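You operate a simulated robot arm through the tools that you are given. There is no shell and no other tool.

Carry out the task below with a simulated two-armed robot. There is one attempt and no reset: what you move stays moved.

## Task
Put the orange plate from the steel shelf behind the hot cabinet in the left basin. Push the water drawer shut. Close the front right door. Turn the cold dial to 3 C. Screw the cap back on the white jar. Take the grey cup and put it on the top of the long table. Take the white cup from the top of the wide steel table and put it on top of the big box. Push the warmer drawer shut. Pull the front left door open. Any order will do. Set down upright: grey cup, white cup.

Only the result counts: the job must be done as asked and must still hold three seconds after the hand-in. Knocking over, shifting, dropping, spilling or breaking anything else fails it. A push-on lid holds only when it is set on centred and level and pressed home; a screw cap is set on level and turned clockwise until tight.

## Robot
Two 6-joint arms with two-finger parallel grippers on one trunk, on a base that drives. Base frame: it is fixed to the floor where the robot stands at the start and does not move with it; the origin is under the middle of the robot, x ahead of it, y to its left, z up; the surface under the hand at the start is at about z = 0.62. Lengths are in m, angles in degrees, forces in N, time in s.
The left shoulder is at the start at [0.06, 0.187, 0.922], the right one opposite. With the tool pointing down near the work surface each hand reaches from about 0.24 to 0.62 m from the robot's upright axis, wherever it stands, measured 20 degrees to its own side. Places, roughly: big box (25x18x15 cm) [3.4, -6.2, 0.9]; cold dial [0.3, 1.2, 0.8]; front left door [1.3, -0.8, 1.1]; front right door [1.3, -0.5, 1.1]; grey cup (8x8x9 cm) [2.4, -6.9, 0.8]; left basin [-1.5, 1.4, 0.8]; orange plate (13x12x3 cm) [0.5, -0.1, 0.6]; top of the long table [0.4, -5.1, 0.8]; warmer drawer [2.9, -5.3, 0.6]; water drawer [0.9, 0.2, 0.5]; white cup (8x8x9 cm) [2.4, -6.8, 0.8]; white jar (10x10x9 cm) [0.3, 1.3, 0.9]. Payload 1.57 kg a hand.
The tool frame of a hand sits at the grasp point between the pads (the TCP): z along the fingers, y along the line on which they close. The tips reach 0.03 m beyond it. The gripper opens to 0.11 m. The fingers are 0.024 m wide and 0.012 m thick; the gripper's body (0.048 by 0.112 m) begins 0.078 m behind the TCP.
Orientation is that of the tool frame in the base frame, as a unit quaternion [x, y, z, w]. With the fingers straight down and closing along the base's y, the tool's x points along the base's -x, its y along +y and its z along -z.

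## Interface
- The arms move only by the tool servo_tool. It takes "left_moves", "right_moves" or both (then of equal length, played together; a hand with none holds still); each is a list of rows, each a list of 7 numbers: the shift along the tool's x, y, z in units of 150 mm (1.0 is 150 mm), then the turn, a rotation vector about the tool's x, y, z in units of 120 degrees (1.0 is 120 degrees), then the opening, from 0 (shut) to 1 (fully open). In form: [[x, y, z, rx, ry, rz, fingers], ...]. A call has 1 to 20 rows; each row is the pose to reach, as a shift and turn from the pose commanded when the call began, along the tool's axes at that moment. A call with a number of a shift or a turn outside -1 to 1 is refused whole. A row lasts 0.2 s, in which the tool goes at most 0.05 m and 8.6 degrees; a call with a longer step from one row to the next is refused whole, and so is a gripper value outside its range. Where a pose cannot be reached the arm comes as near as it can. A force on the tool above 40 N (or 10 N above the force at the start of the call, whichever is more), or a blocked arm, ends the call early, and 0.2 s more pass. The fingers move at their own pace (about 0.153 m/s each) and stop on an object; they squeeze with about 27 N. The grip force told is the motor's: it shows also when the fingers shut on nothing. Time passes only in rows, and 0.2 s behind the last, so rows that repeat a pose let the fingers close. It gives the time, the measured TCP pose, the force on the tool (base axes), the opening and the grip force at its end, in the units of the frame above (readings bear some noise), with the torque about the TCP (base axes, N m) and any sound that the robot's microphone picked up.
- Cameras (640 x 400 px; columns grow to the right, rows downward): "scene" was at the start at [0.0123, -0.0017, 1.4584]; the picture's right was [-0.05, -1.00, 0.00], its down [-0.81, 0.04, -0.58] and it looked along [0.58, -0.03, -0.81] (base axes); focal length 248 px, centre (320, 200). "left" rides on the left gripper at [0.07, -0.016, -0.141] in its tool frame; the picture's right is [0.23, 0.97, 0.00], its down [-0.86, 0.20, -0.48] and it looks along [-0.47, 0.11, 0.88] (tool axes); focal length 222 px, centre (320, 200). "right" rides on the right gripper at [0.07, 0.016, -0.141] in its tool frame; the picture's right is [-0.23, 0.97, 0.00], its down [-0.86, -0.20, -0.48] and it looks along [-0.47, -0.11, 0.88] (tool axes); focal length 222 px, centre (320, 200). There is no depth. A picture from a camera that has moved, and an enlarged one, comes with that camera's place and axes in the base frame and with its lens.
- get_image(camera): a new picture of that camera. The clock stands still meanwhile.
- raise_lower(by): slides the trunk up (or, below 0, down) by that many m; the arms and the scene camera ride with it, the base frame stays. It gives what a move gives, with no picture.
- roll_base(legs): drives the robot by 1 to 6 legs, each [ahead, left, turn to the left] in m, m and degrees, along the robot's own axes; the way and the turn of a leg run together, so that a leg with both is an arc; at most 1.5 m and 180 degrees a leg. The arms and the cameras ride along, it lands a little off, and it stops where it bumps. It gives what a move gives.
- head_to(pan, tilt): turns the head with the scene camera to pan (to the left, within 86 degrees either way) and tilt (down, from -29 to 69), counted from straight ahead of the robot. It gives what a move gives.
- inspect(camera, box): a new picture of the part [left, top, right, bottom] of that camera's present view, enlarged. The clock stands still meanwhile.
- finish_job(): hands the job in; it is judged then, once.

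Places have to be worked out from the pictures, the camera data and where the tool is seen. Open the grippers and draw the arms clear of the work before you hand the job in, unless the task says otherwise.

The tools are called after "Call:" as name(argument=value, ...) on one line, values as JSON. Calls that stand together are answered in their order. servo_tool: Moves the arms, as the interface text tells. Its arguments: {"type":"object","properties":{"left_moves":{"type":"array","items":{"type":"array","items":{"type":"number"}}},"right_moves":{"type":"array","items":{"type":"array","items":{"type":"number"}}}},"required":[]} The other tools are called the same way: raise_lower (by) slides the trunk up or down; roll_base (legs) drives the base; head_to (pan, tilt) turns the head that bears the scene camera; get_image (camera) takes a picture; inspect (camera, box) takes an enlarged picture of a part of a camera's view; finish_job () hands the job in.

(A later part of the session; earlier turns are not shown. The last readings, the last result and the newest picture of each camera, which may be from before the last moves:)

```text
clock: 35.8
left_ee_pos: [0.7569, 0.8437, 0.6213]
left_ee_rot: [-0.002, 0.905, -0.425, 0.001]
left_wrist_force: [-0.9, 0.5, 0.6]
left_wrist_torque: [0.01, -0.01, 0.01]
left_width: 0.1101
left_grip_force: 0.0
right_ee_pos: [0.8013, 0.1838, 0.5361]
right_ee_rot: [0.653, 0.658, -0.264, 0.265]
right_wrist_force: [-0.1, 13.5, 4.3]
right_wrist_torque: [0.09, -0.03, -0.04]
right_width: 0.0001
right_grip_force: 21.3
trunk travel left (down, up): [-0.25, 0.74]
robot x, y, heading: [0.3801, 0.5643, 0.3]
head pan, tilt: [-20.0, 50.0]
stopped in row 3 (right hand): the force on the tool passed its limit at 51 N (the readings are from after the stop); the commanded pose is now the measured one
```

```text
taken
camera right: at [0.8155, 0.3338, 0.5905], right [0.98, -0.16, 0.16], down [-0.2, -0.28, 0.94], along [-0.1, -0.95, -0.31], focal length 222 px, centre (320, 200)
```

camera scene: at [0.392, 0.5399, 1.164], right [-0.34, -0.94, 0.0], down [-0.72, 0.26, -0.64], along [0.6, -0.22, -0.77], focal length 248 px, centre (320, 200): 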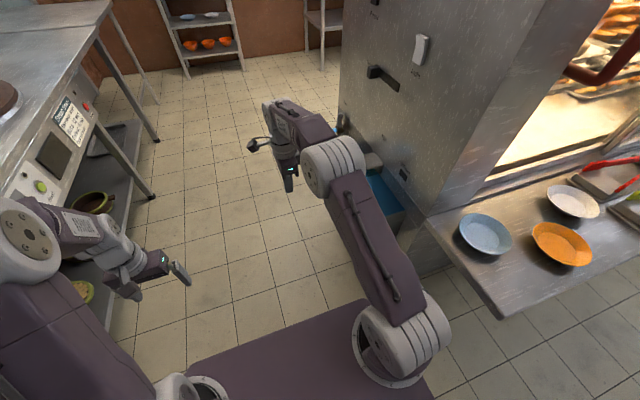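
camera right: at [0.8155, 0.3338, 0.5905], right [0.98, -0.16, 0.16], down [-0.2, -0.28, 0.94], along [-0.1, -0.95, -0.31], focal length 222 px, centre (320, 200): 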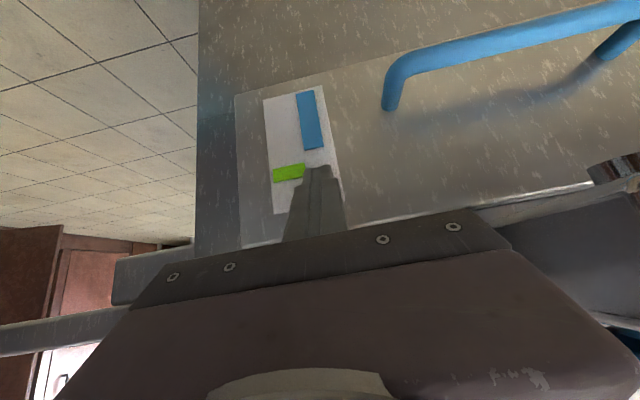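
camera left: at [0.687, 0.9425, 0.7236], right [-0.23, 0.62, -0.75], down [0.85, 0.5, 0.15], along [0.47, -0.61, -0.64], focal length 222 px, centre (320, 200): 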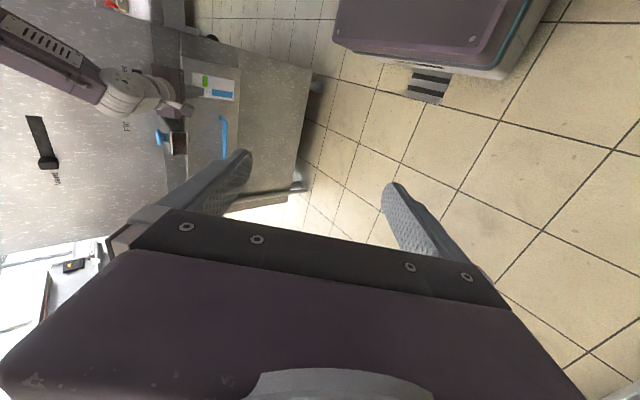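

The push ended hard with the panel at y≈0.16, which looks flush. I back the hand off and check the drawer with the left camera.

Call:
servo_tool(right_moves=[[0.15, 0, -0.15, 0, 0, 0, 0], [0.35, 0, -0.35, 0, 0, 0, 0], [0.55, 0, -0.55, 0, 0, 0, 0], [0.75, 0, -0.75, 0, 0, 0, 0], [0.9, 0, -0.9, 0, 0, 0, 0]])

Call:
inspect(camera="left", box=[90, 30, 330, 230])

Call:
get_image(camera="right")

```text
clock: 37.0
left_ee_pos: [0.7586, 0.8434, 0.6213]
left_ee_rot: [-0.001, 0.905, -0.426, 0.0]
left_wrist_force: [-0.1, -0.6, 0.0]
left_wrist_torque: [-0.01, -0.01, -0.01]
left_width: 0.1101
left_grip_force: 0.1
right_ee_pos: [0.7985, 0.3748, 0.5382]
right_ee_rot: [0.654, 0.657, -0.266, 0.264]
right_wrist_force: [-0.2, -0.1, 0.1]
right_wrist_torque: [-0.01, 0.0, 0.0]
right_width: 0.0
right_grip_force: 21.4
trunk travel left (down, up): [-0.25, 0.74]
robot x, y, heading: [0.3805, 0.5641, 0.3]
head pan, tilt: [-20.0, 50.0]
```

```text
2.00 times, centred on (210, 130) of left
camera zoom: at [0.6878, 0.9416, 0.7233], right [-0.23, 0.62, -0.75], down [0.85, 0.5, 0.15], along [0.47, -0.61, -0.64], focal length 444 px, centre (540, 340)
```

zoom: 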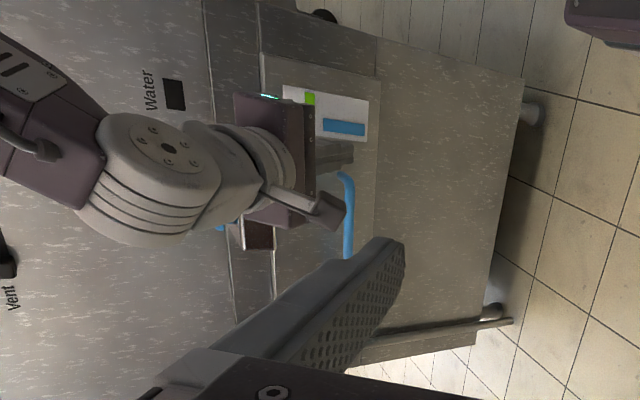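

```text
taken
camera right: at [0.8141, 0.523, 0.5916], right [0.98, -0.16, 0.15], down [-0.19, -0.28, 0.94], along [-0.11, -0.95, -0.31], focal length 222 px, centre (320, 200)
```

right: 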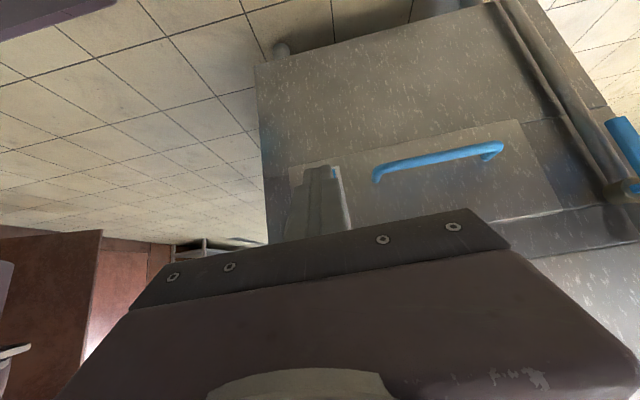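

The drawer is flush. Next the orange plate: I straighten both hands, raise the trunk back and drive back to in front of the shelf.

Call:
servo_tool(left_moves=[[0, 0, 0, -0.07, 0, 0, 1], [0, 0, 0, -0.14, 0, 0, 1], [0, 0, 0, -0.21, 0, 0, 1], [0, 0, 0, -0.28, 0, 0, 1], [0, 0, 0, -0.35, 0, 0, 1], [0, 0, 0, -0.42, 0, 0, 1]], right_moves=[[0, 0, 0, 0, 0.0625, 0, 1], [0, 0, 0, 0, 0.125, 0, 1], [0, 0, 0, 0, 0.1875, 0, 1], [0, 0, 0, 0, 0.25, 0, 1], [0, 0, 0, 0, 0.3125, 0, 1], [0, 0, 0, 0, 0.375, 0, 1]])

Call:
raise_lower(by=0.3)

Call:
roll_base(legs=[[-0.4, 0, 0], [0, -0.56, 0]])

Call:
head_to(pan=0, tilt=60)

Call:
get_image(camera="scene")

Call:
get_image(camera="right")

```text
clock: 38.4
left_ee_pos: [0.758, 0.8428, 0.6212]
left_ee_rot: [-0.002, 1.0, 0.003, -0.001]
left_wrist_force: [-0.6, -0.1, 0.3]
left_wrist_torque: [-0.01, 0.02, 0.0]
left_width: 0.11
left_grip_force: 0.0
right_ee_pos: [0.8012, 0.3743, 0.5393]
right_ee_rot: [0.705, 0.709, 0.006, -0.009]
right_wrist_force: [0.5, 0.3, -0.8]
right_wrist_torque: [-0.03, 0.01, 0.03]
right_width: 0.1102
right_grip_force: 0.0
trunk travel left (down, up): [-0.25, 0.74]
robot x, y, heading: [0.3807, 0.5653, 0.4]
head pan, tilt: [-20.0, 50.0]
```

```text
clock: 41.4
left_ee_pos: [0.7588, 0.8437, 0.9212]
left_ee_rot: [-0.001, 1.0, 0.0, -0.001]
left_wrist_force: [-0.4, 0.0, -0.7]
left_wrist_torque: [0.01, 0.0, -0.03]
left_width: 0.11
left_grip_force: 0.1
right_ee_pos: [0.7998, 0.3729, 0.8388]
right_ee_rot: [0.705, 0.709, 0.005, -0.008]
right_wrist_force: [-0.2, 0.2, 0.2]
right_wrist_torque: [0.02, 0.03, -0.02]
right_width: 0.1099
right_grip_force: 0.1
trunk travel left (down, up): [-0.55, 0.44]
robot x, y, heading: [0.3787, 0.5648, 0.3]
head pan, tilt: [-20.0, 50.0]
```

```text
clock: 46.7
left_ee_pos: [0.3608, 0.2931, 0.9212]
left_ee_rot: [-0.004, 1.0, 0.0, -0.001]
left_wrist_force: [0.1, 0.3, 0.2]
left_wrist_torque: [0.02, -0.01, 0.01]
left_width: 0.1103
left_grip_force: 0.1
right_ee_pos: [0.4033, -0.1764, 0.8388]
right_ee_rot: [0.703, 0.711, 0.005, -0.008]
right_wrist_force: [-0.7, 0.2, 0.2]
right_wrist_torque: [0.0, 0.02, 0.0]
right_width: 0.1099
right_grip_force: 0.1
trunk travel left (down, up): [-0.55, 0.44]
robot x, y, heading: [-0.0179, 0.0134, 0.6]
head pan, tilt: [-20.0, 50.0]
```

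```text
clock: 47.5
left_ee_pos: [0.3594, 0.2909, 0.9212]
left_ee_rot: [-0.004, 1.0, 0.0, 0.0]
left_wrist_force: [0.6, 0.1, -0.2]
left_wrist_torque: [-0.01, 0.02, -0.02]
left_width: 0.1101
left_grip_force: 0.1
right_ee_pos: [0.4049, -0.1764, 0.8393]
right_ee_rot: [0.703, 0.711, 0.005, -0.008]
right_wrist_force: [0.4, -0.1, -0.5]
right_wrist_torque: [-0.04, 0.0, 0.01]
right_width: 0.1102
right_grip_force: 0.0
trunk travel left (down, up): [-0.55, 0.44]
robot x, y, heading: [-0.0151, 0.0137, 0.6]
head pan, tilt: [0.0, 60.0]
```

```text
taken
camera scene: at [-0.0101, 0.0143, 1.4515], right [0.01, -1.0, 0.0], down [-0.87, -0.01, -0.5], along [0.5, 0.0, -0.87], focal length 248 px, centre (320, 200)
```

scene: 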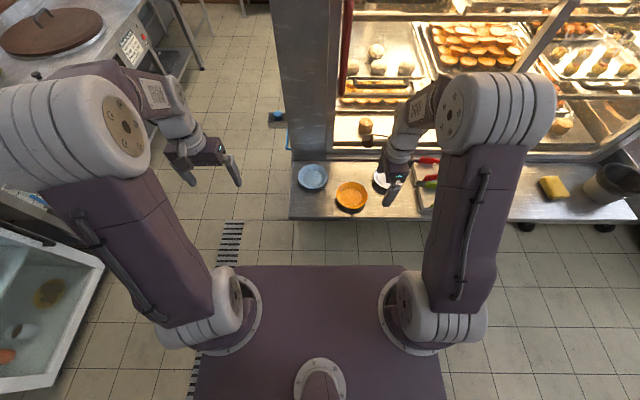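

```text
taken
camera right: at [0.4199, -0.1078, 0.9819], right [0.98, -0.22, -0.01], down [-0.19, -0.87, 0.46], along [-0.11, -0.45, -0.89], focal length 222 px, centre (320, 200)
```

right: 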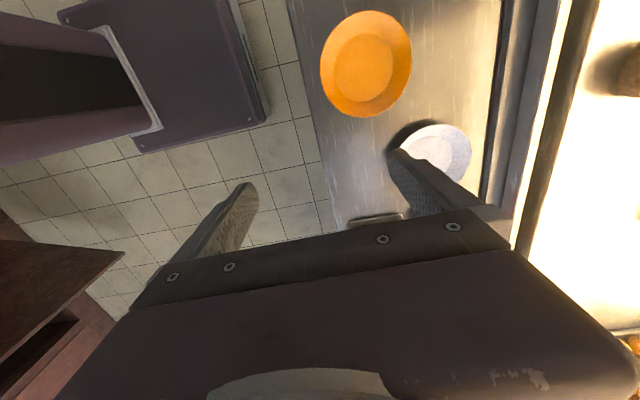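

The plate is centred at about (0.48, −0.10), its near rim at x≈0.42 and the shelf edge at x≈0.40. I'll take the near rim with the hand tilted 35° forward to follow the sloping wall; first to a pose above it with the fingers mostly shut.

Call:
servo_tool(right_moves=[[0.1, -0.02, 0.13, -0.0583, 0, 0, 0.3], [0.2, -0.04, 0.26, -0.1167, 0, 0, 0.3], [0.3, -0.06, 0.39, -0.175, 0, 0, 0.3], [0.4, -0.08, 0.52, -0.2333, 0, 0, 0.3], [0.507, -0.1, 0.667, -0.2917, 0, 0, 0.3]])

Call:
get_image(camera="right")

Call:
get_image(camera="scene")

```text
clock: 48.7
left_ee_pos: [0.3592, 0.2947, 0.9202]
left_ee_rot: [-0.005, 1.0, 0.0, -0.001]
left_wrist_force: [0.7, -0.5, -0.4]
left_wrist_torque: [0.02, 0.03, -0.02]
left_width: 0.1094
left_grip_force: 0.1
right_ee_pos: [0.3884, -0.0984, 0.7382]
right_ee_rot: [0.673, 0.677, 0.217, 0.204]
right_wrist_force: [-0.4, -1.2, -0.9]
right_wrist_torque: [0.0, 0.0, 0.0]
right_width: 0.033
right_grip_force: 0.1
right hand out of reach, approached as far as the arm can: row 3
trunk travel left (down, up): [-0.55, 0.44]
robot x, y, heading: [-0.0147, 0.0131, 0.6]
head pan, tilt: [0.0, 60.0]
```

```text
taken
camera right: at [0.3186, -0.0307, 0.8662], right [0.8, -0.23, 0.55], down [-0.43, -0.86, 0.27], along [0.42, -0.45, -0.79], focal length 222 px, centre (320, 200)
```

right: 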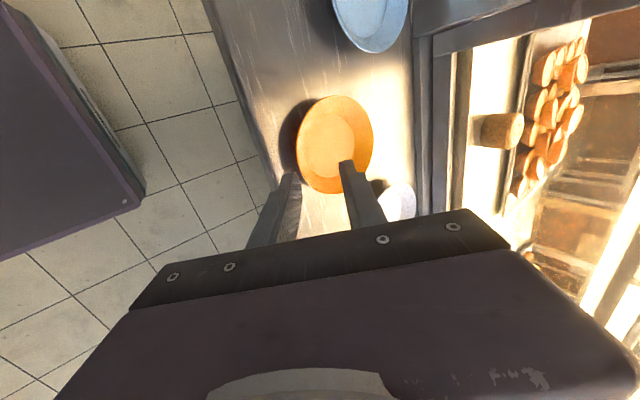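

```text
taken
camera scene: at [-0.0093, 0.0149, 1.4516], right [0.01, -1.0, 0.0], down [-0.87, -0.01, -0.5], along [0.5, 0.0, -0.87], focal length 248 px, centre (320, 200)
```

scene: 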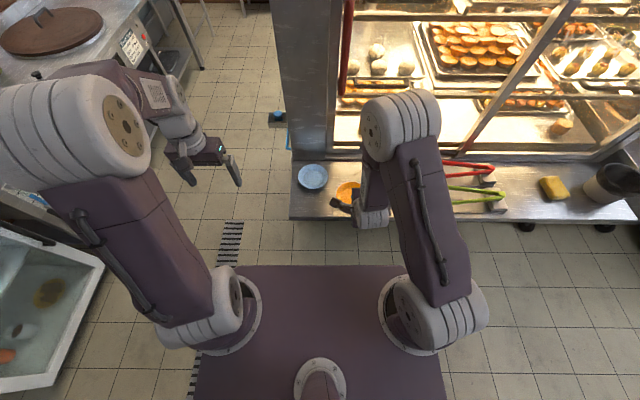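

The tilted pose is right and the wall of the plate lies just ahead of the fingers (rim at x≈0.422). I slide in along the wall direction with the fingers 3 cm apart.

Call:
servo_tool(right_moves=[[0, -0.149, 0, 0, 0, 0, 0.28], [0, -0.149, 0.1, 0, 0, 0, 0.28], [0, -0.149, 0.2, 0, 0, 0, 0.28], [0, -0.149, 0.3, 0, 0, 0, 0.28], [0, -0.149, 0.38, 0, 0, 0, 0.28]])

Call:
inspect(camera="right", box=[220, 60, 440, 240])

```text
clock: 49.9
left_ee_pos: [0.3604, 0.2925, 0.9205]
left_ee_rot: [-0.004, 1.0, 0.0, 0.0]
left_wrist_force: [0.7, 0.5, 0.2]
left_wrist_torque: [0.0, -0.06, -0.03]
left_width: 0.1101
left_grip_force: 0.1
right_ee_pos: [0.4027, -0.0975, 0.6806]
right_ee_rot: [0.673, 0.677, 0.218, 0.204]
right_wrist_force: [0.1, 0.7, 0.5]
right_wrist_torque: [0.0, 0.01, 0.02]
right_width: 0.0307
right_grip_force: 0.1
trunk travel left (down, up): [-0.55, 0.44]
robot x, y, heading: [-0.0168, 0.0132, 0.3]
head pan, tilt: [0.0, 60.0]
```

```text
2.22 times, centred on (330, 150) of right
camera zoom: at [0.3342, -0.0297, 0.807], right [0.8, -0.23, 0.55], down [-0.43, -0.86, 0.27], along [0.42, -0.45, -0.79], focal length 494 px, centre (298, 311)
```

zoom: 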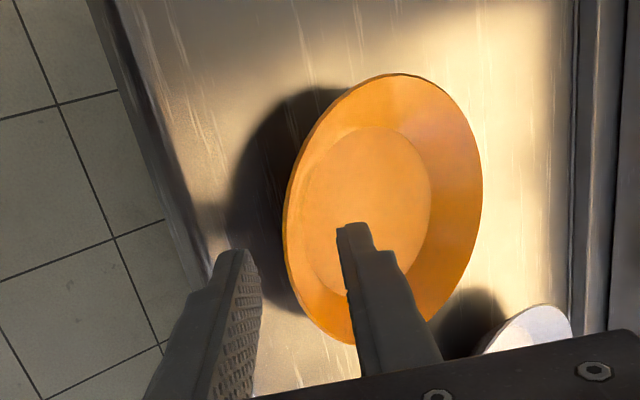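

The fingers straddle the near rim nicely. I advance another 2 cm along the wall and close.

Call:
servo_tool(right_moves=[[0, 0, 0.07, 0, 0, 0, 0.28], [0, 0, 0.14, 0, 0, 0, 0.28]])

Call:
inspect(camera="right", box=[220, 60, 440, 240])

```text
clock: 50.5
left_ee_pos: [0.3608, 0.2919, 0.9212]
left_ee_rot: [-0.004, 1.0, 0.0, 0.0]
left_wrist_force: [0.1, -0.4, -0.9]
left_wrist_torque: [0.01, -0.02, -0.04]
left_width: 0.1099
left_grip_force: 0.1
right_ee_pos: [0.4145, -0.0967, 0.6626]
right_ee_rot: [0.672, 0.677, 0.219, 0.204]
right_wrist_force: [0.8, 0.3, -0.3]
right_wrist_torque: [0.0, 0.0, -0.01]
right_width: 0.0307
right_grip_force: 0.1
trunk travel left (down, up): [-0.55, 0.44]
robot x, y, heading: [-0.0182, 0.0086, 0.3]
head pan, tilt: [0.0, 60.0]
```

```text
2.22 times, centred on (330, 150) of right
camera zoom: at [0.3459, -0.0293, 0.7895], right [0.8, -0.23, 0.55], down [-0.43, -0.86, 0.26], along [0.42, -0.45, -0.79], focal length 494 px, centre (298, 311)
```

zoom: 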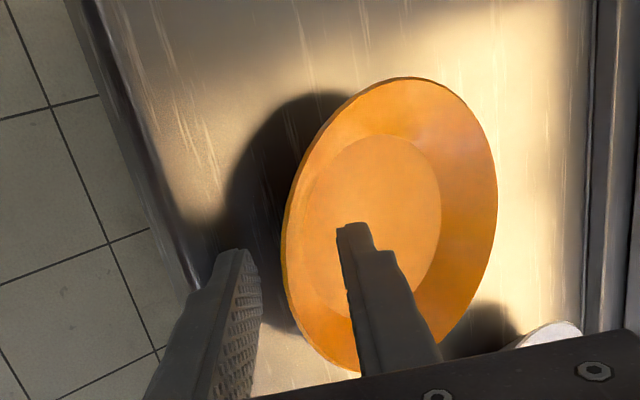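

No contact yet, and the rim sits between the fingers. I close the gripper.

Call:
servo_tool(right_moves=[[0, 0, 0, 0, 0, 0, 0.1], [0, 0, 0, 0, 0, 0, 0], [0, 0, 0, 0, 0, 0, 0], [0, 0, 0, 0, 0, 0, 0]])

Call:
inspect(camera="right", box=[220, 60, 440, 240])

```text
clock: 51.5
left_ee_pos: [0.3592, 0.2932, 0.9208]
left_ee_rot: [-0.005, 1.0, 0.001, 0.0]
left_wrist_force: [0.2, -0.1, 1.0]
left_wrist_torque: [0.0, 0.01, 0.0]
left_width: 0.1095
left_grip_force: 0.2
right_ee_pos: [0.4144, -0.0974, 0.6629]
right_ee_rot: [0.673, 0.676, 0.219, 0.205]
right_wrist_force: [2.2, -2.2, 6.0]
right_wrist_torque: [0.1, -0.48, -0.16]
right_width: 0.0073
right_grip_force: 26.3
trunk travel left (down, up): [-0.55, 0.44]
robot x, y, heading: [-0.0175, 0.0109, 0.3]
head pan, tilt: [0.0, 60.0]
```

```text
2.22 times, centred on (330, 150) of right
camera zoom: at [0.3457, -0.0294, 0.7901], right [0.8, -0.23, 0.55], down [-0.43, -0.86, 0.26], along [0.42, -0.45, -0.79], focal length 494 px, centre (298, 311)
```

zoom: 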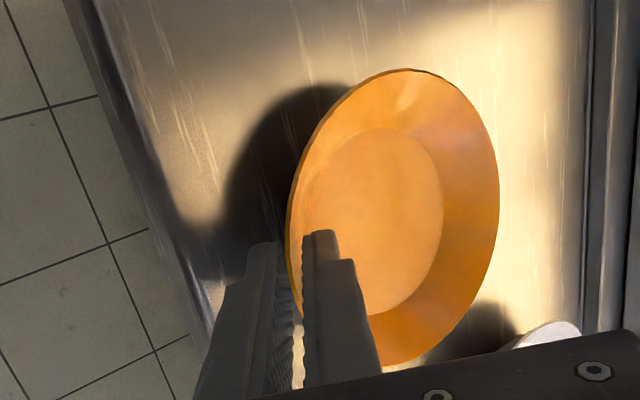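

The rim is gripped (7 mm, 26 N). I lift it gently 6 cm straight up.

Call:
servo_tool(right_moves=[[0, 0.05, -0.07, 0, 0, 0, 0], [0, 0.1, -0.14, 0, 0, 0, 0], [0, 0.16, -0.22, 0, 0, 0, 0], [0, 0.23, -0.33, 0, 0, 0, 0]])

Call:
get_image(camera="right")

Call:
get_image(camera="scene")

```text
clock: 52.5
left_ee_pos: [0.3592, 0.2925, 0.9212]
left_ee_rot: [-0.004, 1.0, 0.0, 0.0]
left_wrist_force: [-0.6, -0.6, -0.9]
left_wrist_torque: [-0.01, 0.0, 0.04]
left_width: 0.1101
left_grip_force: 0.1
right_ee_pos: [0.4143, -0.0985, 0.7244]
right_ee_rot: [0.672, 0.677, 0.218, 0.205]
right_wrist_force: [-0.9, 0.6, 0.2]
right_wrist_torque: [0.0, 0.01, -0.02]
right_width: 0.0
right_grip_force: 21.4
trunk travel left (down, up): [-0.55, 0.44]
robot x, y, heading: [-0.014, 0.0122, 0.3]
head pan, tilt: [0.0, 60.0]
```

```text
taken
camera right: at [0.3455, -0.0308, 0.8508], right [0.8, -0.23, 0.55], down [-0.43, -0.86, 0.27], along [0.42, -0.45, -0.79], focal length 222 px, centre (320, 200)
```

right: 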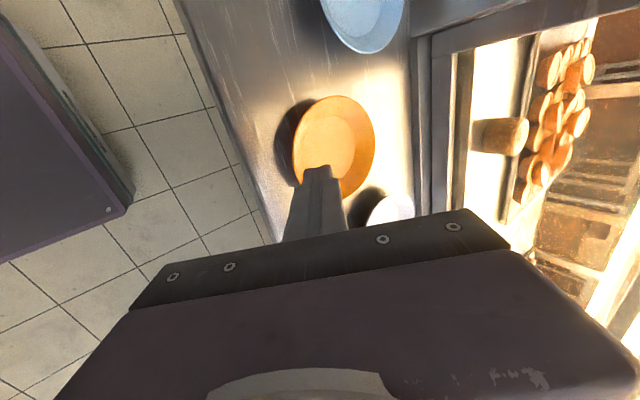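

```text
taken
camera scene: at [-0.0108, 0.0143, 1.4515], right [0.01, -1.0, 0.0], down [-0.87, -0.01, -0.5], along [0.5, 0.0, -0.87], focal length 248 px, centre (320, 200)
```

scene: 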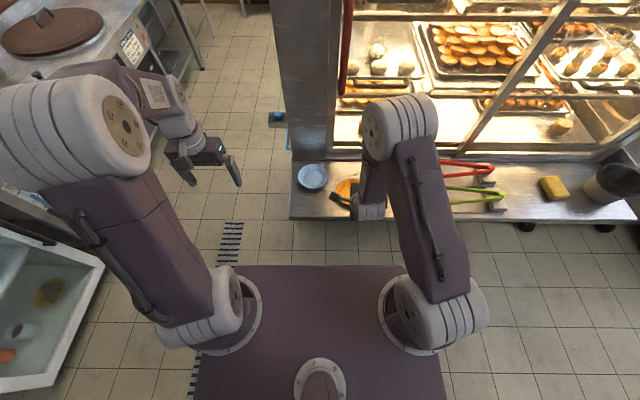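

The rim slipped out — the overlap was too shallow; the plate moved about 1.5 cm inward (rim now at x≈0.437). I'll re-approach tilted a bit more (42°), with a smaller opening so that I can go deeper along the wall.

Call:
servo_tool(right_moves=[[0, -0.177, 0.05, -0.0275, 0, 0, 0.18], [0, -0.177, 0.161, -0.055, 0, 0, 0.18], [0, -0.177, 0.161, -0.055, 0, 0, 0.18]])

Call:
inspect(camera="right", box=[220, 60, 440, 240])

```text
clock: 53.3
left_ee_pos: [0.36, 0.2929, 0.9213]
left_ee_rot: [-0.005, 1.0, 0.0, -0.001]
left_wrist_force: [-0.5, -0.1, 0.5]
left_wrist_torque: [0.02, -0.03, 0.0]
left_width: 0.11
left_grip_force: 0.1
right_ee_pos: [0.4248, -0.0916, 0.6963]
right_ee_rot: [0.661, 0.664, 0.253, 0.241]
right_wrist_force: [0.5, 0.0, 0.3]
right_wrist_torque: [0.05, -0.01, -0.02]
right_width: 0.0197
right_grip_force: 0.1
right hand out of reach, approached as far as the arm can: row 2, 3
trunk travel left (down, up): [-0.55, 0.44]
robot x, y, heading: [-0.0181, 0.0143, 0.3]
head pan, tilt: [0.0, 60.0]
```

```text
2.22 times, centred on (330, 150) of right
camera zoom: at [0.3427, -0.0222, 0.815], right [0.74, -0.23, 0.63], down [-0.46, -0.86, 0.22], along [0.5, -0.45, -0.74], focal length 494 px, centre (298, 311)
```

zoom: 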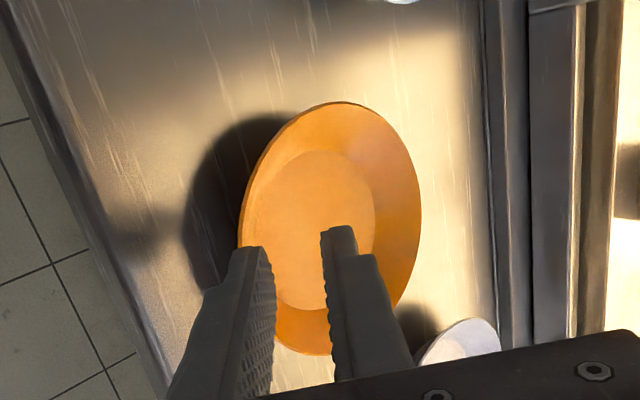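

The arm is folded too near the body at this tilt, so I back the base up 15 cm and extend the hand again.

Call:
roll_base(legs=[[-0.16, 0, 0]])

Call:
get_image(camera="right")

```text
clock: 54.7
left_ee_pos: [0.1999, 0.2916, 0.9213]
left_ee_rot: [-0.004, 1.0, 0.0, 0.0]
left_wrist_force: [0.0, 0.0, -0.1]
left_wrist_torque: [-0.02, -0.03, 0.01]
left_width: 0.1101
left_grip_force: 0.1
right_ee_pos: [0.264, -0.0929, 0.6965]
right_ee_rot: [0.662, 0.664, 0.253, 0.241]
right_wrist_force: [-0.2, -0.3, -0.2]
right_wrist_torque: [0.02, -0.02, 0.04]
right_width: 0.0197
right_grip_force: 0.1
trunk travel left (down, up): [-0.55, 0.44]
robot x, y, heading: [-0.1773, 0.0111, 0.6]
head pan, tilt: [0.0, 60.0]
```

```text
taken
camera right: at [0.1826, -0.0241, 0.8154], right [0.74, -0.23, 0.63], down [-0.46, -0.86, 0.22], along [0.5, -0.45, -0.74], focal length 222 px, centre (320, 200)
```

right: 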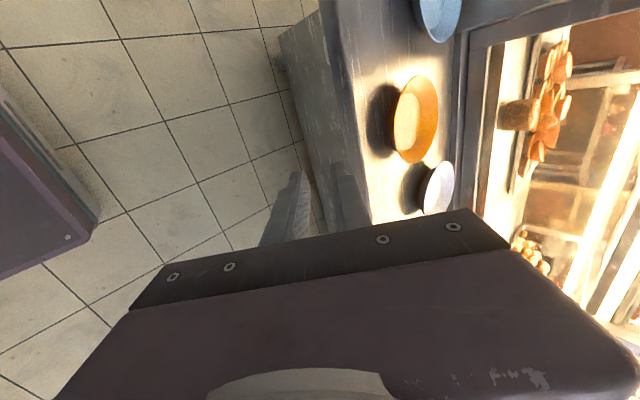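

Now I extend forward to just outside the rim at the same height, then look before sliding in.

Call:
servo_tool(right_moves=[[-0.01, 0.171, 0.145, 0, 0, 0, 0.18], [-0.02, 0.342, 0.289, 0, 0, 0, 0.18], [-0.03, 0.512, 0.434, 0, 0, 0, 0.18], [-0.04, 0.683, 0.578, 0, 0, 0, 0.18]])

Call:
get_image(camera="right")

Call:
inspect(camera="right", box=[220, 60, 440, 240])

```text
clock: 55.7
left_ee_pos: [0.2004, 0.2911, 0.921]
left_ee_rot: [-0.003, 1.0, 0.001, 0.0]
left_wrist_force: [-0.4, 0.9, 0.1]
left_wrist_torque: [0.0, 0.01, 0.01]
left_width: 0.1102
left_grip_force: 0.1
right_ee_pos: [0.3992, -0.0974, 0.698]
right_ee_rot: [0.661, 0.664, 0.253, 0.241]
right_wrist_force: [0.0, 0.1, 1.1]
right_wrist_torque: [0.01, -0.02, 0.03]
right_width: 0.0197
right_grip_force: 0.1
trunk travel left (down, up): [-0.55, 0.44]
robot x, y, heading: [-0.177, 0.0107, 0.4]
head pan, tilt: [0.0, 60.0]
```

```text
taken
camera right: at [0.3175, -0.0296, 0.817], right [0.74, -0.23, 0.63], down [-0.46, -0.86, 0.22], along [0.5, -0.45, -0.74], focal length 222 px, centre (320, 200)
```

right: 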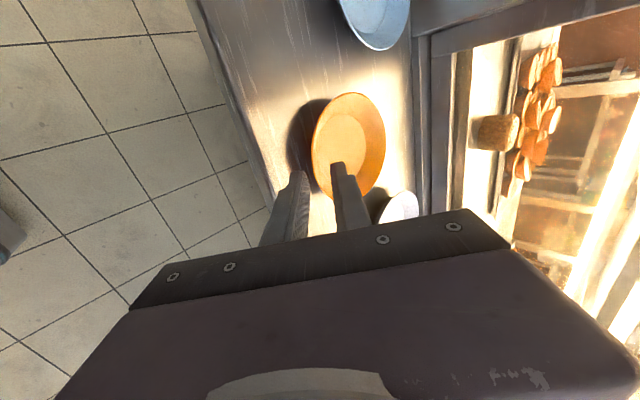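

```text
2.22 times, centred on (330, 150) of right
camera zoom: at [0.3175, -0.0296, 0.817], right [0.74, -0.23, 0.63], down [-0.46, -0.86, 0.22], along [0.5, -0.45, -0.74], focal length 494 px, centre (298, 311)
```

zoom: 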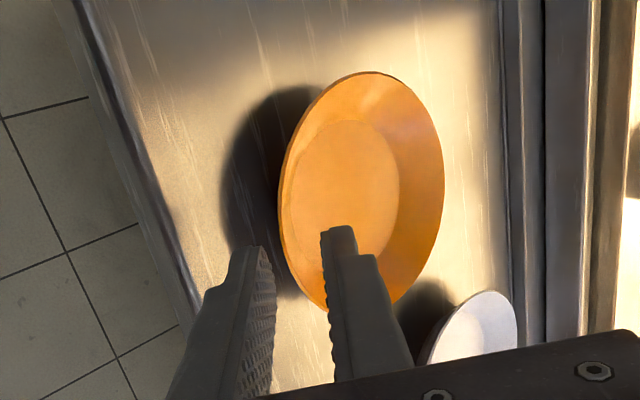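

The gap between the fingers lines up with the wall, only about 3 mm too far inward. I slide 4.8 cm along the wall with a 3 mm correction, then close.

Call:
servo_tool(right_moves=[[0, -0.02, 0.1, 0, 0, 0, 0.18], [0, -0.02, 0.2, 0, 0, 0, 0.18], [0, -0.02, 0.27, 0, 0, 0, 0.18], [0, -0.02, 0.32, 0, 0, 0, 0.18]])

Call:
inspect(camera="right", box=[220, 60, 440, 240])

```text
clock: 56.7
left_ee_pos: [0.2017, 0.2911, 0.9207]
left_ee_rot: [-0.003, 1.0, 0.0, 0.0]
left_wrist_force: [0.2, 0.8, -0.3]
left_wrist_torque: [0.01, 0.03, -0.01]
left_width: 0.1095
left_grip_force: 0.0
right_ee_pos: [0.428, -0.0966, 0.6607]
right_ee_rot: [0.661, 0.664, 0.253, 0.241]
right_wrist_force: [0.1, -0.4, -0.7]
right_wrist_torque: [0.0, 0.0, 0.03]
right_width: 0.0199
right_grip_force: 0.1
trunk travel left (down, up): [-0.55, 0.44]
robot x, y, heading: [-0.1754, 0.0087, 0.6]
head pan, tilt: [0.0, 60.0]
```

```text
2.22 times, centred on (330, 150) of right
camera zoom: at [0.3468, -0.0285, 0.7783], right [0.74, -0.23, 0.63], down [-0.46, -0.86, 0.22], along [0.5, -0.45, -0.74], focal length 494 px, centre (298, 311)
```

zoom: 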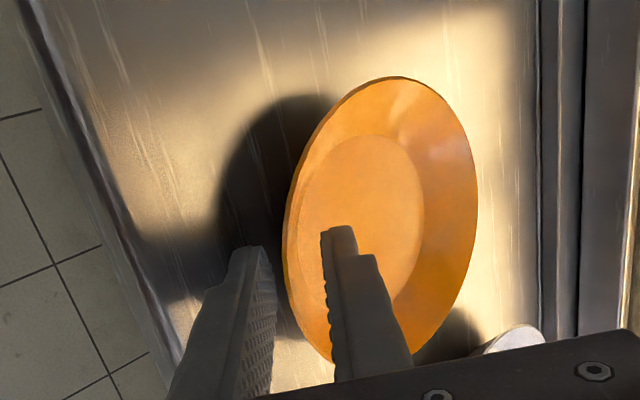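

Well centred, with about 2 cm of finger past the rim and no shelf contact. I close the gripper.

Call:
servo_tool(right_moves=[[0, 0, 0.02, 0, 0, 0, 0.1], [0, 0, 0.02, 0, 0, 0, 0], [0, 0, 0.02, 0, 0, 0, 0], [0, 0, 0.02, 0, 0, 0, 0]])

Call:
inspect(camera="right", box=[220, 60, 440, 240])

```text
clock: 57.7
left_ee_pos: [0.2, 0.2907, 0.9203]
left_ee_rot: [-0.005, 1.0, 0.0, 0.001]
left_wrist_force: [0.0, 0.1, -0.8]
left_wrist_torque: [0.03, -0.02, 0.02]
left_width: 0.11
left_grip_force: 0.0
right_ee_pos: [0.4291, -0.0967, 0.6586]
right_ee_rot: [0.661, 0.664, 0.253, 0.242]
right_wrist_force: [2.9, -1.4, 6.8]
right_wrist_torque: [0.07, -0.6, -0.12]
right_width: 0.0057
right_grip_force: 25.6
trunk travel left (down, up): [-0.55, 0.44]
robot x, y, heading: [-0.1768, 0.013, 0.2]
head pan, tilt: [0.0, 60.0]
```

```text
2.22 times, centred on (330, 150) of right
camera zoom: at [0.3483, -0.0285, 0.7769], right [0.74, -0.23, 0.64], down [-0.46, -0.86, 0.22], along [0.5, -0.45, -0.74], focal length 494 px, centre (298, 311)
```

zoom: 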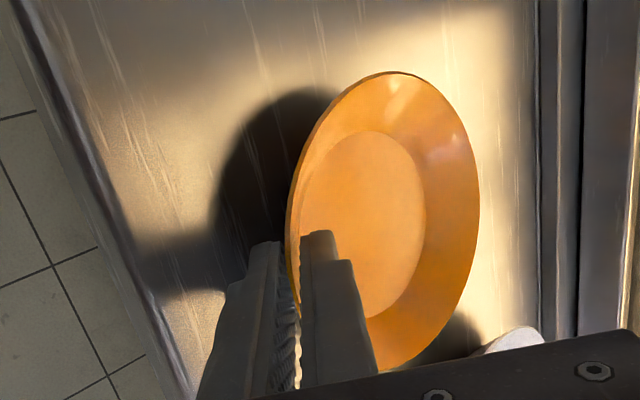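

The rim is held, but the reading (−0.6 N m about y) shows the plate's wall is flatter than my fingers, pressing its far side on the shelf. I tilt the hand another 6° to relieve this before lifting.

Call:
servo_tool(right_moves=[[0, 0, 0, -0.017, 0, 0, 0], [0, 0, 0, -0.034, 0, 0, 0], [0, 0, 0, -0.05, 0, 0, 0]])

```text
clock: 58.5
left_ee_pos: [0.201, 0.2911, 0.9202]
left_ee_rot: [-0.004, 1.0, -0.001, 0.001]
left_wrist_force: [-1.0, 0.8, 0.5]
left_wrist_torque: [0.0, -0.01, 0.01]
left_width: 0.1098
left_grip_force: 0.0
right_ee_pos: [0.4296, -0.0954, 0.6565]
right_ee_rot: [0.648, 0.65, 0.288, 0.274]
right_wrist_force: [-0.4, 0.5, -0.9]
right_wrist_torque: [0.02, 0.08, -0.01]
right_width: 0.0051
right_grip_force: 25.7
trunk travel left (down, up): [-0.55, 0.44]
robot x, y, heading: [-0.1789, 0.0118, 0.4]
head pan, tilt: [0.0, 60.0]
```

The load is balanced now (torque near zero). I lift 2 cm and check whether it holds.

Call:
servo_tool(right_moves=[[0, 0.024, -0.023, 0, 0, 0, 0], [0, 0.049, -0.046, 0, 0, 0, 0], [0, 0.073, -0.068, 0, 0, 0, 0], [0, 0.097, -0.091, 0, 0, 0, 0], [0, 0.097, -0.091, 0, 0, 0, 0]])

Call:
inspect(camera="right", box=[220, 60, 440, 240])

```text
clock: 59.7
left_ee_pos: [0.2003, 0.2917, 0.9208]
left_ee_rot: [-0.004, 1.0, -0.001, 0.001]
left_wrist_force: [0.5, -0.3, 0.6]
left_wrist_torque: [-0.01, -0.02, 0.02]
left_width: 0.1099
left_grip_force: 0.1
right_ee_pos: [0.4307, -0.0977, 0.6773]
right_ee_rot: [0.648, 0.65, 0.287, 0.274]
right_wrist_force: [0.2, 0.1, -0.5]
right_wrist_torque: [0.0, 0.06, 0.03]
right_width: 0.0051
right_grip_force: 25.3
trunk travel left (down, up): [-0.55, 0.44]
robot x, y, heading: [-0.1765, 0.0129, 0.5]
head pan, tilt: [0.0, 60.0]
```

```text
2.22 times, centred on (330, 150) of right
camera zoom: at [0.3367, -0.0286, 0.7871], right [0.67, -0.23, 0.71], down [-0.48, -0.86, 0.17], along [0.57, -0.45, -0.69], focal length 494 px, centre (298, 311)
```

zoom: 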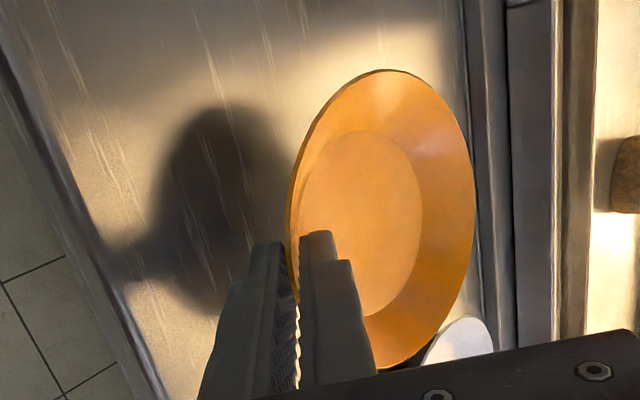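

The plate is lifted and level. I raise it another 12 cm, then back away from the shelf and turn toward the sink.

Call:
servo_tool(right_moves=[[0, 0.117, -0.11, 0, 0, 0, 0], [0, 0.234, -0.22, 0, 0, 0, 0], [0, 0.35, -0.33, 0, 0, 0, 0], [0, 0.467, -0.44, 0, 0, 0, 0], [0, 0.584, -0.548, 0, 0, 0, 0]])

Call:
roll_base(legs=[[-0.3, 0, 0], [0, 0, 90]])

Call:
head_to(pan=50, tilt=30)

Call:
get_image(camera="scene")

Call:
get_image(camera="right")

```text
clock: 60.9
left_ee_pos: [0.1997, 0.2909, 0.9209]
left_ee_rot: [-0.004, 1.0, 0.0, 0.0]
left_wrist_force: [-0.9, 0.4, -0.5]
left_wrist_torque: [0.01, 0.0, 0.01]
left_width: 0.1102
left_grip_force: 0.1
right_ee_pos: [0.4294, -0.0988, 0.7975]
right_ee_rot: [0.648, 0.65, 0.287, 0.275]
right_wrist_force: [-0.4, 0.3, -0.2]
right_wrist_torque: [0.01, 0.03, 0.0]
right_width: 0.0052
right_grip_force: 25.6
trunk travel left (down, up): [-0.55, 0.44]
robot x, y, heading: [-0.176, 0.0104, 0.4]
head pan, tilt: [0.0, 60.0]
```

```text
clock: 66.8
left_ee_pos: [-0.7542, 0.3878, 0.9206]
left_ee_rot: [0.707, -0.707, 0.0, 0.0]
left_wrist_force: [-0.4, -0.3, -0.2]
left_wrist_torque: [0.0, 0.0, -0.02]
left_width: 0.11
left_grip_force: 0.0
right_ee_pos: [-0.363, 0.6152, 0.7956]
right_ee_rot: [0.002, 0.918, 0.397, -0.007]
right_wrist_force: [0.5, 0.0, 0.4]
right_wrist_torque: [-0.06, -0.02, 0.05]
right_width: 0.0049
right_grip_force: 25.3
trunk travel left (down, up): [-0.55, 0.44]
robot x, y, heading: [-0.4732, 0.0082, 90.0]
head pan, tilt: [0.0, 60.0]
```

```text
clock: 68.0
left_ee_pos: [-0.7548, 0.3883, 0.9213]
left_ee_rot: [0.707, -0.707, 0.001, -0.001]
left_wrist_force: [0.1, 0.1, 0.6]
left_wrist_torque: [0.01, 0.01, -0.03]
left_width: 0.1104
left_grip_force: 0.1
right_ee_pos: [-0.3621, 0.6141, 0.797]
right_ee_rot: [0.003, 0.917, 0.398, -0.007]
right_wrist_force: [-0.2, -0.9, -1.2]
right_wrist_torque: [-0.01, 0.01, -0.01]
right_width: 0.005
right_grip_force: 25.5
trunk travel left (down, up): [-0.55, 0.44]
robot x, y, heading: [-0.4749, 0.0105, 90.1]
head pan, tilt: [50.0, 30.0]
```

```text
taken
camera scene: at [-0.5472, 0.0097, 1.4935], right [0.64, 0.77, 0.0], down [0.38, -0.32, -0.87], along [-0.66, 0.56, -0.5], focal length 248 px, centre (320, 200)
```

scene: 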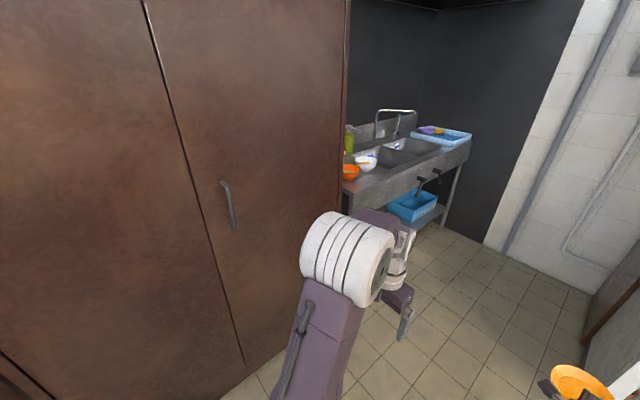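

```text
taken
camera right: at [-0.4316, 0.5229, 0.9068], right [0.24, 0.67, 0.71], down [0.86, -0.49, 0.17], along [0.46, 0.57, -0.69], focal length 222 px, centre (320, 200)
```

right: 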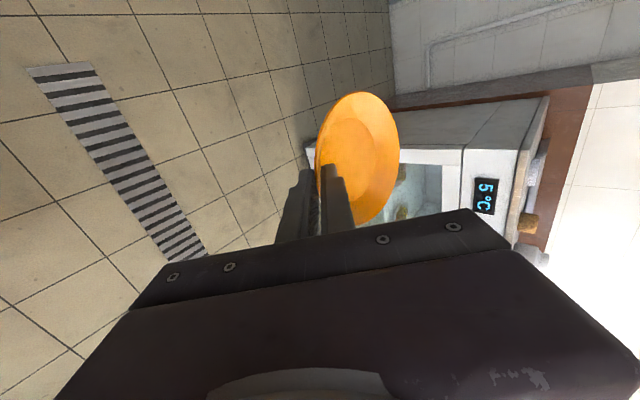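

A tall brown cabinet stands between me and the sink, whose bench is in the recess past it. I drive forward a bit to see the basins.

Call:
roll_base(legs=[[0.45, 0, 0]])

Call:
head_to(pan=60, tilt=35)

Call:
get_image(camera="scene")

```text
clock: 70.7
left_ee_pos: [-0.7546, 0.8408, 0.921]
left_ee_rot: [-0.706, 0.708, 0.0, 0.0]
left_wrist_force: [-0.4, -0.4, 0.2]
left_wrist_torque: [-0.01, 0.02, 0.03]
left_width: 0.1097
left_grip_force: 0.1
right_ee_pos: [-0.3611, 1.0649, 0.7971]
right_ee_rot: [0.003, 0.918, 0.398, -0.008]
right_wrist_force: [-1.0, 0.3, 0.4]
right_wrist_torque: [-0.05, 0.02, 0.02]
right_width: 0.0051
right_grip_force: 25.2
trunk travel left (down, up): [-0.55, 0.44]
robot x, y, heading: [-0.4785, 0.4605, 89.7]
head pan, tilt: [50.0, 30.0]
```

```text
clock: 71.4
left_ee_pos: [-0.7536, 0.8407, 0.9209]
left_ee_rot: [-0.706, 0.708, 0.0, 0.0]
left_wrist_force: [0.1, 0.1, 0.1]
left_wrist_torque: [0.0, 0.01, -0.02]
left_width: 0.1101
left_grip_force: 0.0
right_ee_pos: [-0.3617, 1.0653, 0.7985]
right_ee_rot: [0.003, 0.917, 0.398, -0.008]
right_wrist_force: [-0.2, -0.4, -0.4]
right_wrist_torque: [-0.01, -0.01, 0.01]
right_width: 0.005
right_grip_force: 25.5
trunk travel left (down, up): [-0.55, 0.44]
robot x, y, heading: [-0.4786, 0.4618, 89.8]
head pan, tilt: [60.0, 35.0]
```

```text
taken
camera scene: at [-0.5537, 0.4472, 1.4858], right [0.5, 0.86, 0.0], down [0.5, -0.29, -0.82], along [-0.71, 0.41, -0.57], focal length 248 px, centre (320, 200)
```

scene: 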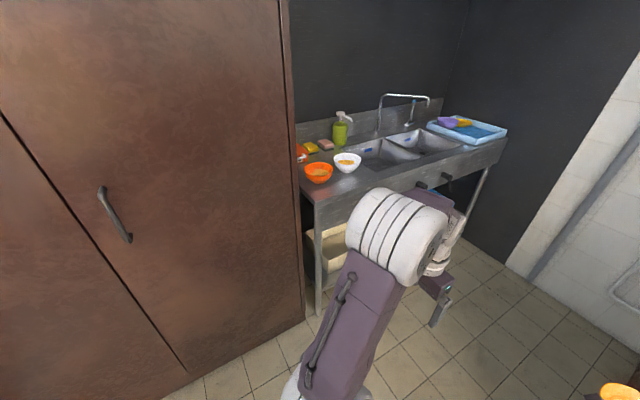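

The two basins are visible: the left one lies around (-1.6, 1.5), behind a bench edge at x≈-1.37. I raise the trunk so the plate clears the bench and its bowls, then drive to about (-0.75, 1.3) facing the sink.

Call:
raise_lower(by=0.28)

Call:
roll_base(legs=[[0, 0.25, 0], [0.85, 0, 0], [0, 0, 88]])

Call:
head_to(pan=0, tilt=45)

Call:
get_image(camera="scene")

Call:
get_image(camera="right")

```text
clock: 74.2
left_ee_pos: [-0.7538, 0.8396, 1.2017]
left_ee_rot: [-0.706, 0.708, 0.0, 0.0]
left_wrist_force: [-0.3, 0.1, 0.1]
left_wrist_torque: [-0.02, 0.02, -0.02]
left_width: 0.11
left_grip_force: 0.0
right_ee_pos: [-0.3611, 1.0644, 1.0767]
right_ee_rot: [0.003, 0.918, 0.397, -0.008]
right_wrist_force: [-1.0, 0.4, -0.7]
right_wrist_torque: [-0.03, 0.01, 0.02]
right_width: 0.0049
right_grip_force: 24.8
trunk travel left (down, up): [-0.83, 0.16]
robot x, y, heading: [-0.4764, 0.4606, 89.7]
head pan, tilt: [60.0, 35.0]
```

```text
clock: 83.9
left_ee_pos: [-1.1138, 1.0443, 1.2018]
left_ee_rot: [1.0, -0.012, 0.001, 0.0]
left_wrist_force: [0.2, -0.8, 0.9]
left_wrist_torque: [0.02, 0.0, 0.03]
left_width: 0.1101
left_grip_force: 0.0
right_ee_pos: [-1.3307, 1.4403, 1.0761]
right_ee_rot: [-0.639, 0.659, 0.278, -0.283]
right_wrist_force: [-0.4, -0.5, -1.1]
right_wrist_torque: [-0.02, -0.04, -0.02]
right_width: 0.0051
right_grip_force: 25.3
trunk travel left (down, up): [-0.83, 0.16]
robot x, y, heading: [-0.7294, 1.3114, 178.7]
head pan, tilt: [60.0, 35.0]
```

```text
clock: 85.2
left_ee_pos: [-1.1132, 1.0446, 1.2009]
left_ee_rot: [1.0, -0.011, 0.001, 0.0]
left_wrist_force: [0.5, 0.7, -0.2]
left_wrist_torque: [-0.01, -0.02, 0.01]
left_width: 0.1099
left_grip_force: 0.1
right_ee_pos: [-1.3315, 1.441, 1.0772]
right_ee_rot: [-0.639, 0.658, 0.279, -0.284]
right_wrist_force: [-0.1, 0.4, 0.4]
right_wrist_torque: [-0.01, -0.04, 0.0]
right_width: 0.005
right_grip_force: 25.0
trunk travel left (down, up): [-0.83, 0.16]
robot x, y, heading: [-0.7252, 1.3128, 179.0]
head pan, tilt: [0.0, 45.0]
```

```text
taken
camera scene: at [-0.7508, 1.3148, 1.751], right [0.02, 1.0, 0.0], down [0.71, -0.02, -0.71], along [-0.71, 0.02, -0.71], focal length 248 px, centre (320, 200)
```

scene: 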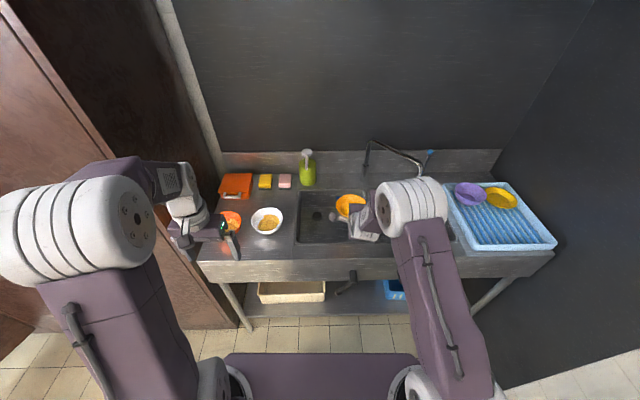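

```text
taken
camera right: at [-1.241, 1.3717, 1.1867], right [-0.66, 0.25, 0.71], down [0.5, 0.85, 0.17], along [-0.56, 0.47, -0.69], focal length 222 px, centre (320, 200)
```

right: 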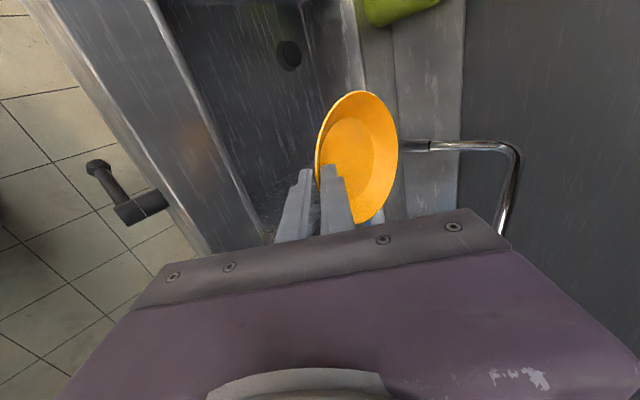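

The left basin spans roughly x −1.37…−1.70, y 1.24…1.55 with the bench top at z≈0.87; the faucet is farther right. I drive 20 cm ahead and 5 cm left, so the plate is over the basin, and steepen the hand so the wrist clears the front edge while raising the left hand out of the way.

Call:
roll_base(legs=[[0.2, 0.05, 1]])

Call:
servo_tool(left_moves=[[0.1, 0, -0.15, 0, 0, 0, 1], [0.2, 0, -0.3, 0, 0, 0, 1], [0.3, 0, -0.5, 0, 0, 0, 1], [0.4, 0, -0.7, 0, 0, 0, 1]], right_moves=[[0, 0, 0, 0.035, 0, 0, 0], [0, 0, 0, 0.07, 0, 0, 0], [0, 0, 0, 0.105, 0, 0, 0], [0, 0, 0, 0.13, 0, 0, 0]])

Call:
get_image(camera="right")

Call:
get_image(camera="scene")

```text
clock: 86.9
left_ee_pos: [-1.3067, 0.9913, 1.202]
left_ee_rot: [1.0, -0.003, -0.001, 0.001]
left_wrist_force: [-0.3, 0.2, 0.0]
left_wrist_torque: [-0.02, 0.0, -0.01]
left_width: 0.1099
left_grip_force: 0.0
right_ee_pos: [-1.5304, 1.3851, 1.0795]
right_ee_rot: [-0.645, 0.652, 0.277, -0.286]
right_wrist_force: [0.0, -0.2, -0.4]
right_wrist_torque: [-0.01, -0.04, -0.02]
right_width: 0.0048
right_grip_force: 25.5
trunk travel left (down, up): [-0.83, 0.16]
robot x, y, heading: [-0.929, 1.2692, 179.6]
head pan, tilt: [0.0, 45.0]
```

```text
clock: 87.9
left_ee_pos: [-1.2487, 0.9911, 1.3049]
left_ee_rot: [1.0, -0.004, 0.0, 0.0]
left_wrist_force: [-0.9, -0.1, 0.2]
left_wrist_torque: [-0.01, 0.06, 0.02]
left_width: 0.11
left_grip_force: 0.2
right_ee_pos: [-1.532, 1.3879, 1.0771]
right_ee_rot: [-0.667, 0.676, 0.222, -0.221]
right_wrist_force: [0.8, -0.7, -0.7]
right_wrist_torque: [-0.02, -0.05, 0.0]
right_width: 0.005
right_grip_force: 25.5
right hand out of reach, approached as far as the arm can: row 3, 4
trunk travel left (down, up): [-0.83, 0.16]
robot x, y, heading: [-0.9296, 1.2645, 179.6]
head pan, tilt: [0.0, 45.0]
```

```text
taken
camera right: at [-1.4625, 1.3192, 1.201], right [-0.78, 0.24, 0.58], down [0.46, 0.85, 0.26], along [-0.43, 0.47, -0.77], focal length 222 px, centre (320, 200)
```

right: 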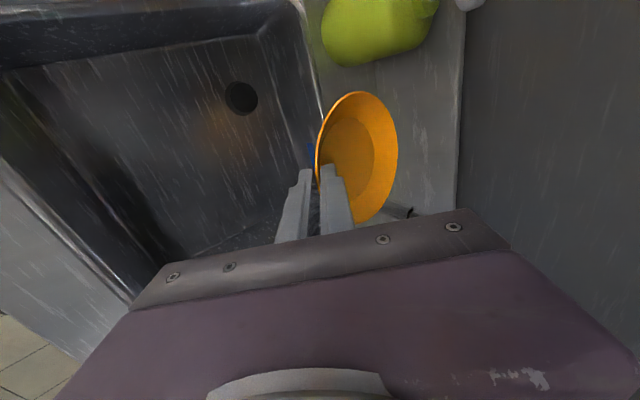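

```text
taken
camera scene: at [-0.9492, 1.2686, 1.751], right [0.01, 1.0, 0.0], down [0.71, -0.01, -0.71], along [-0.71, 0.0, -0.71], focal length 248 px, centre (320, 200)
```

scene: 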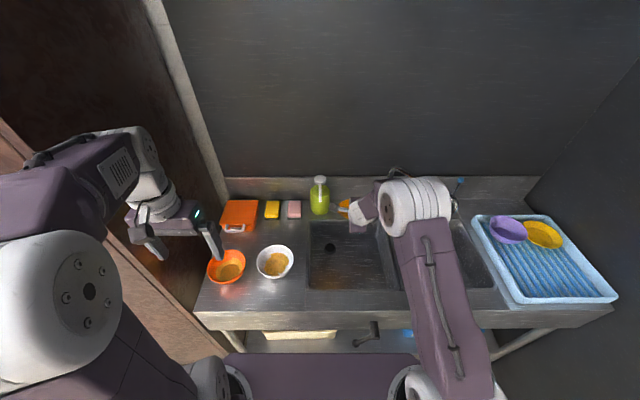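

The plate is over the left basin (x −1.37…−1.69, y 1.22…1.51). I lower the trunk 20 cm and look again.

Call:
raise_lower(by=-0.2)

Call:
get_image(camera="right")

Call:
get_image(camera="scene")

```text
clock: 90.0
left_ee_pos: [-1.2497, 0.9907, 1.1051]
left_ee_rot: [1.0, -0.004, 0.0, 0.0]
left_wrist_force: [-0.7, -0.1, 0.4]
left_wrist_torque: [0.0, 0.03, -0.02]
left_width: 0.1097
left_grip_force: 0.1
right_ee_pos: [-1.5332, 1.388, 0.8766]
right_ee_rot: [-0.667, 0.677, 0.221, -0.22]
right_wrist_force: [-0.7, 0.1, -0.2]
right_wrist_torque: [0.0, -0.05, -0.01]
right_width: 0.005
right_grip_force: 25.1
trunk travel left (down, up): [-0.63, 0.36]
robot x, y, heading: [-0.9313, 1.2669, 179.9]
head pan, tilt: [0.0, 45.0]
```

```text
taken
camera right: at [-1.4637, 1.3189, 1.0003], right [-0.78, 0.24, 0.58], down [0.46, 0.85, 0.27], along [-0.43, 0.47, -0.77], focal length 222 px, centre (320, 200)
```

right: 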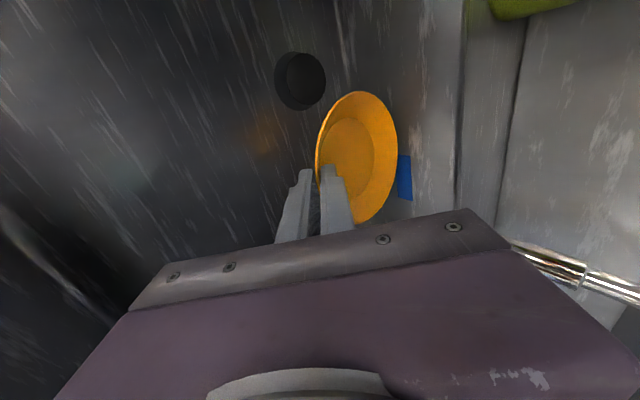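

```text
taken
camera scene: at [-0.951, 1.2681, 1.551], right [0.01, 1.0, 0.0], down [0.71, -0.01, -0.71], along [-0.71, 0.0, -0.71], focal length 248 px, centre (320, 200)
```

scene: 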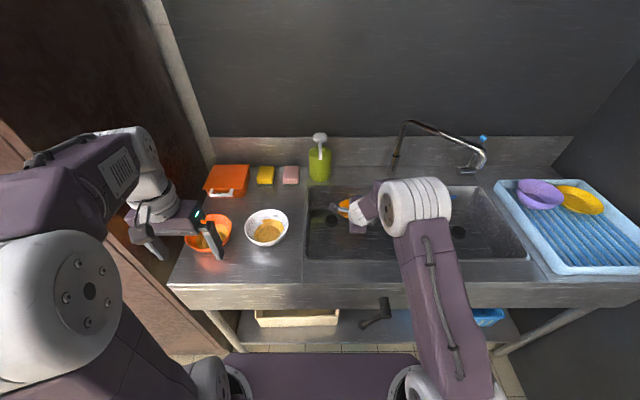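

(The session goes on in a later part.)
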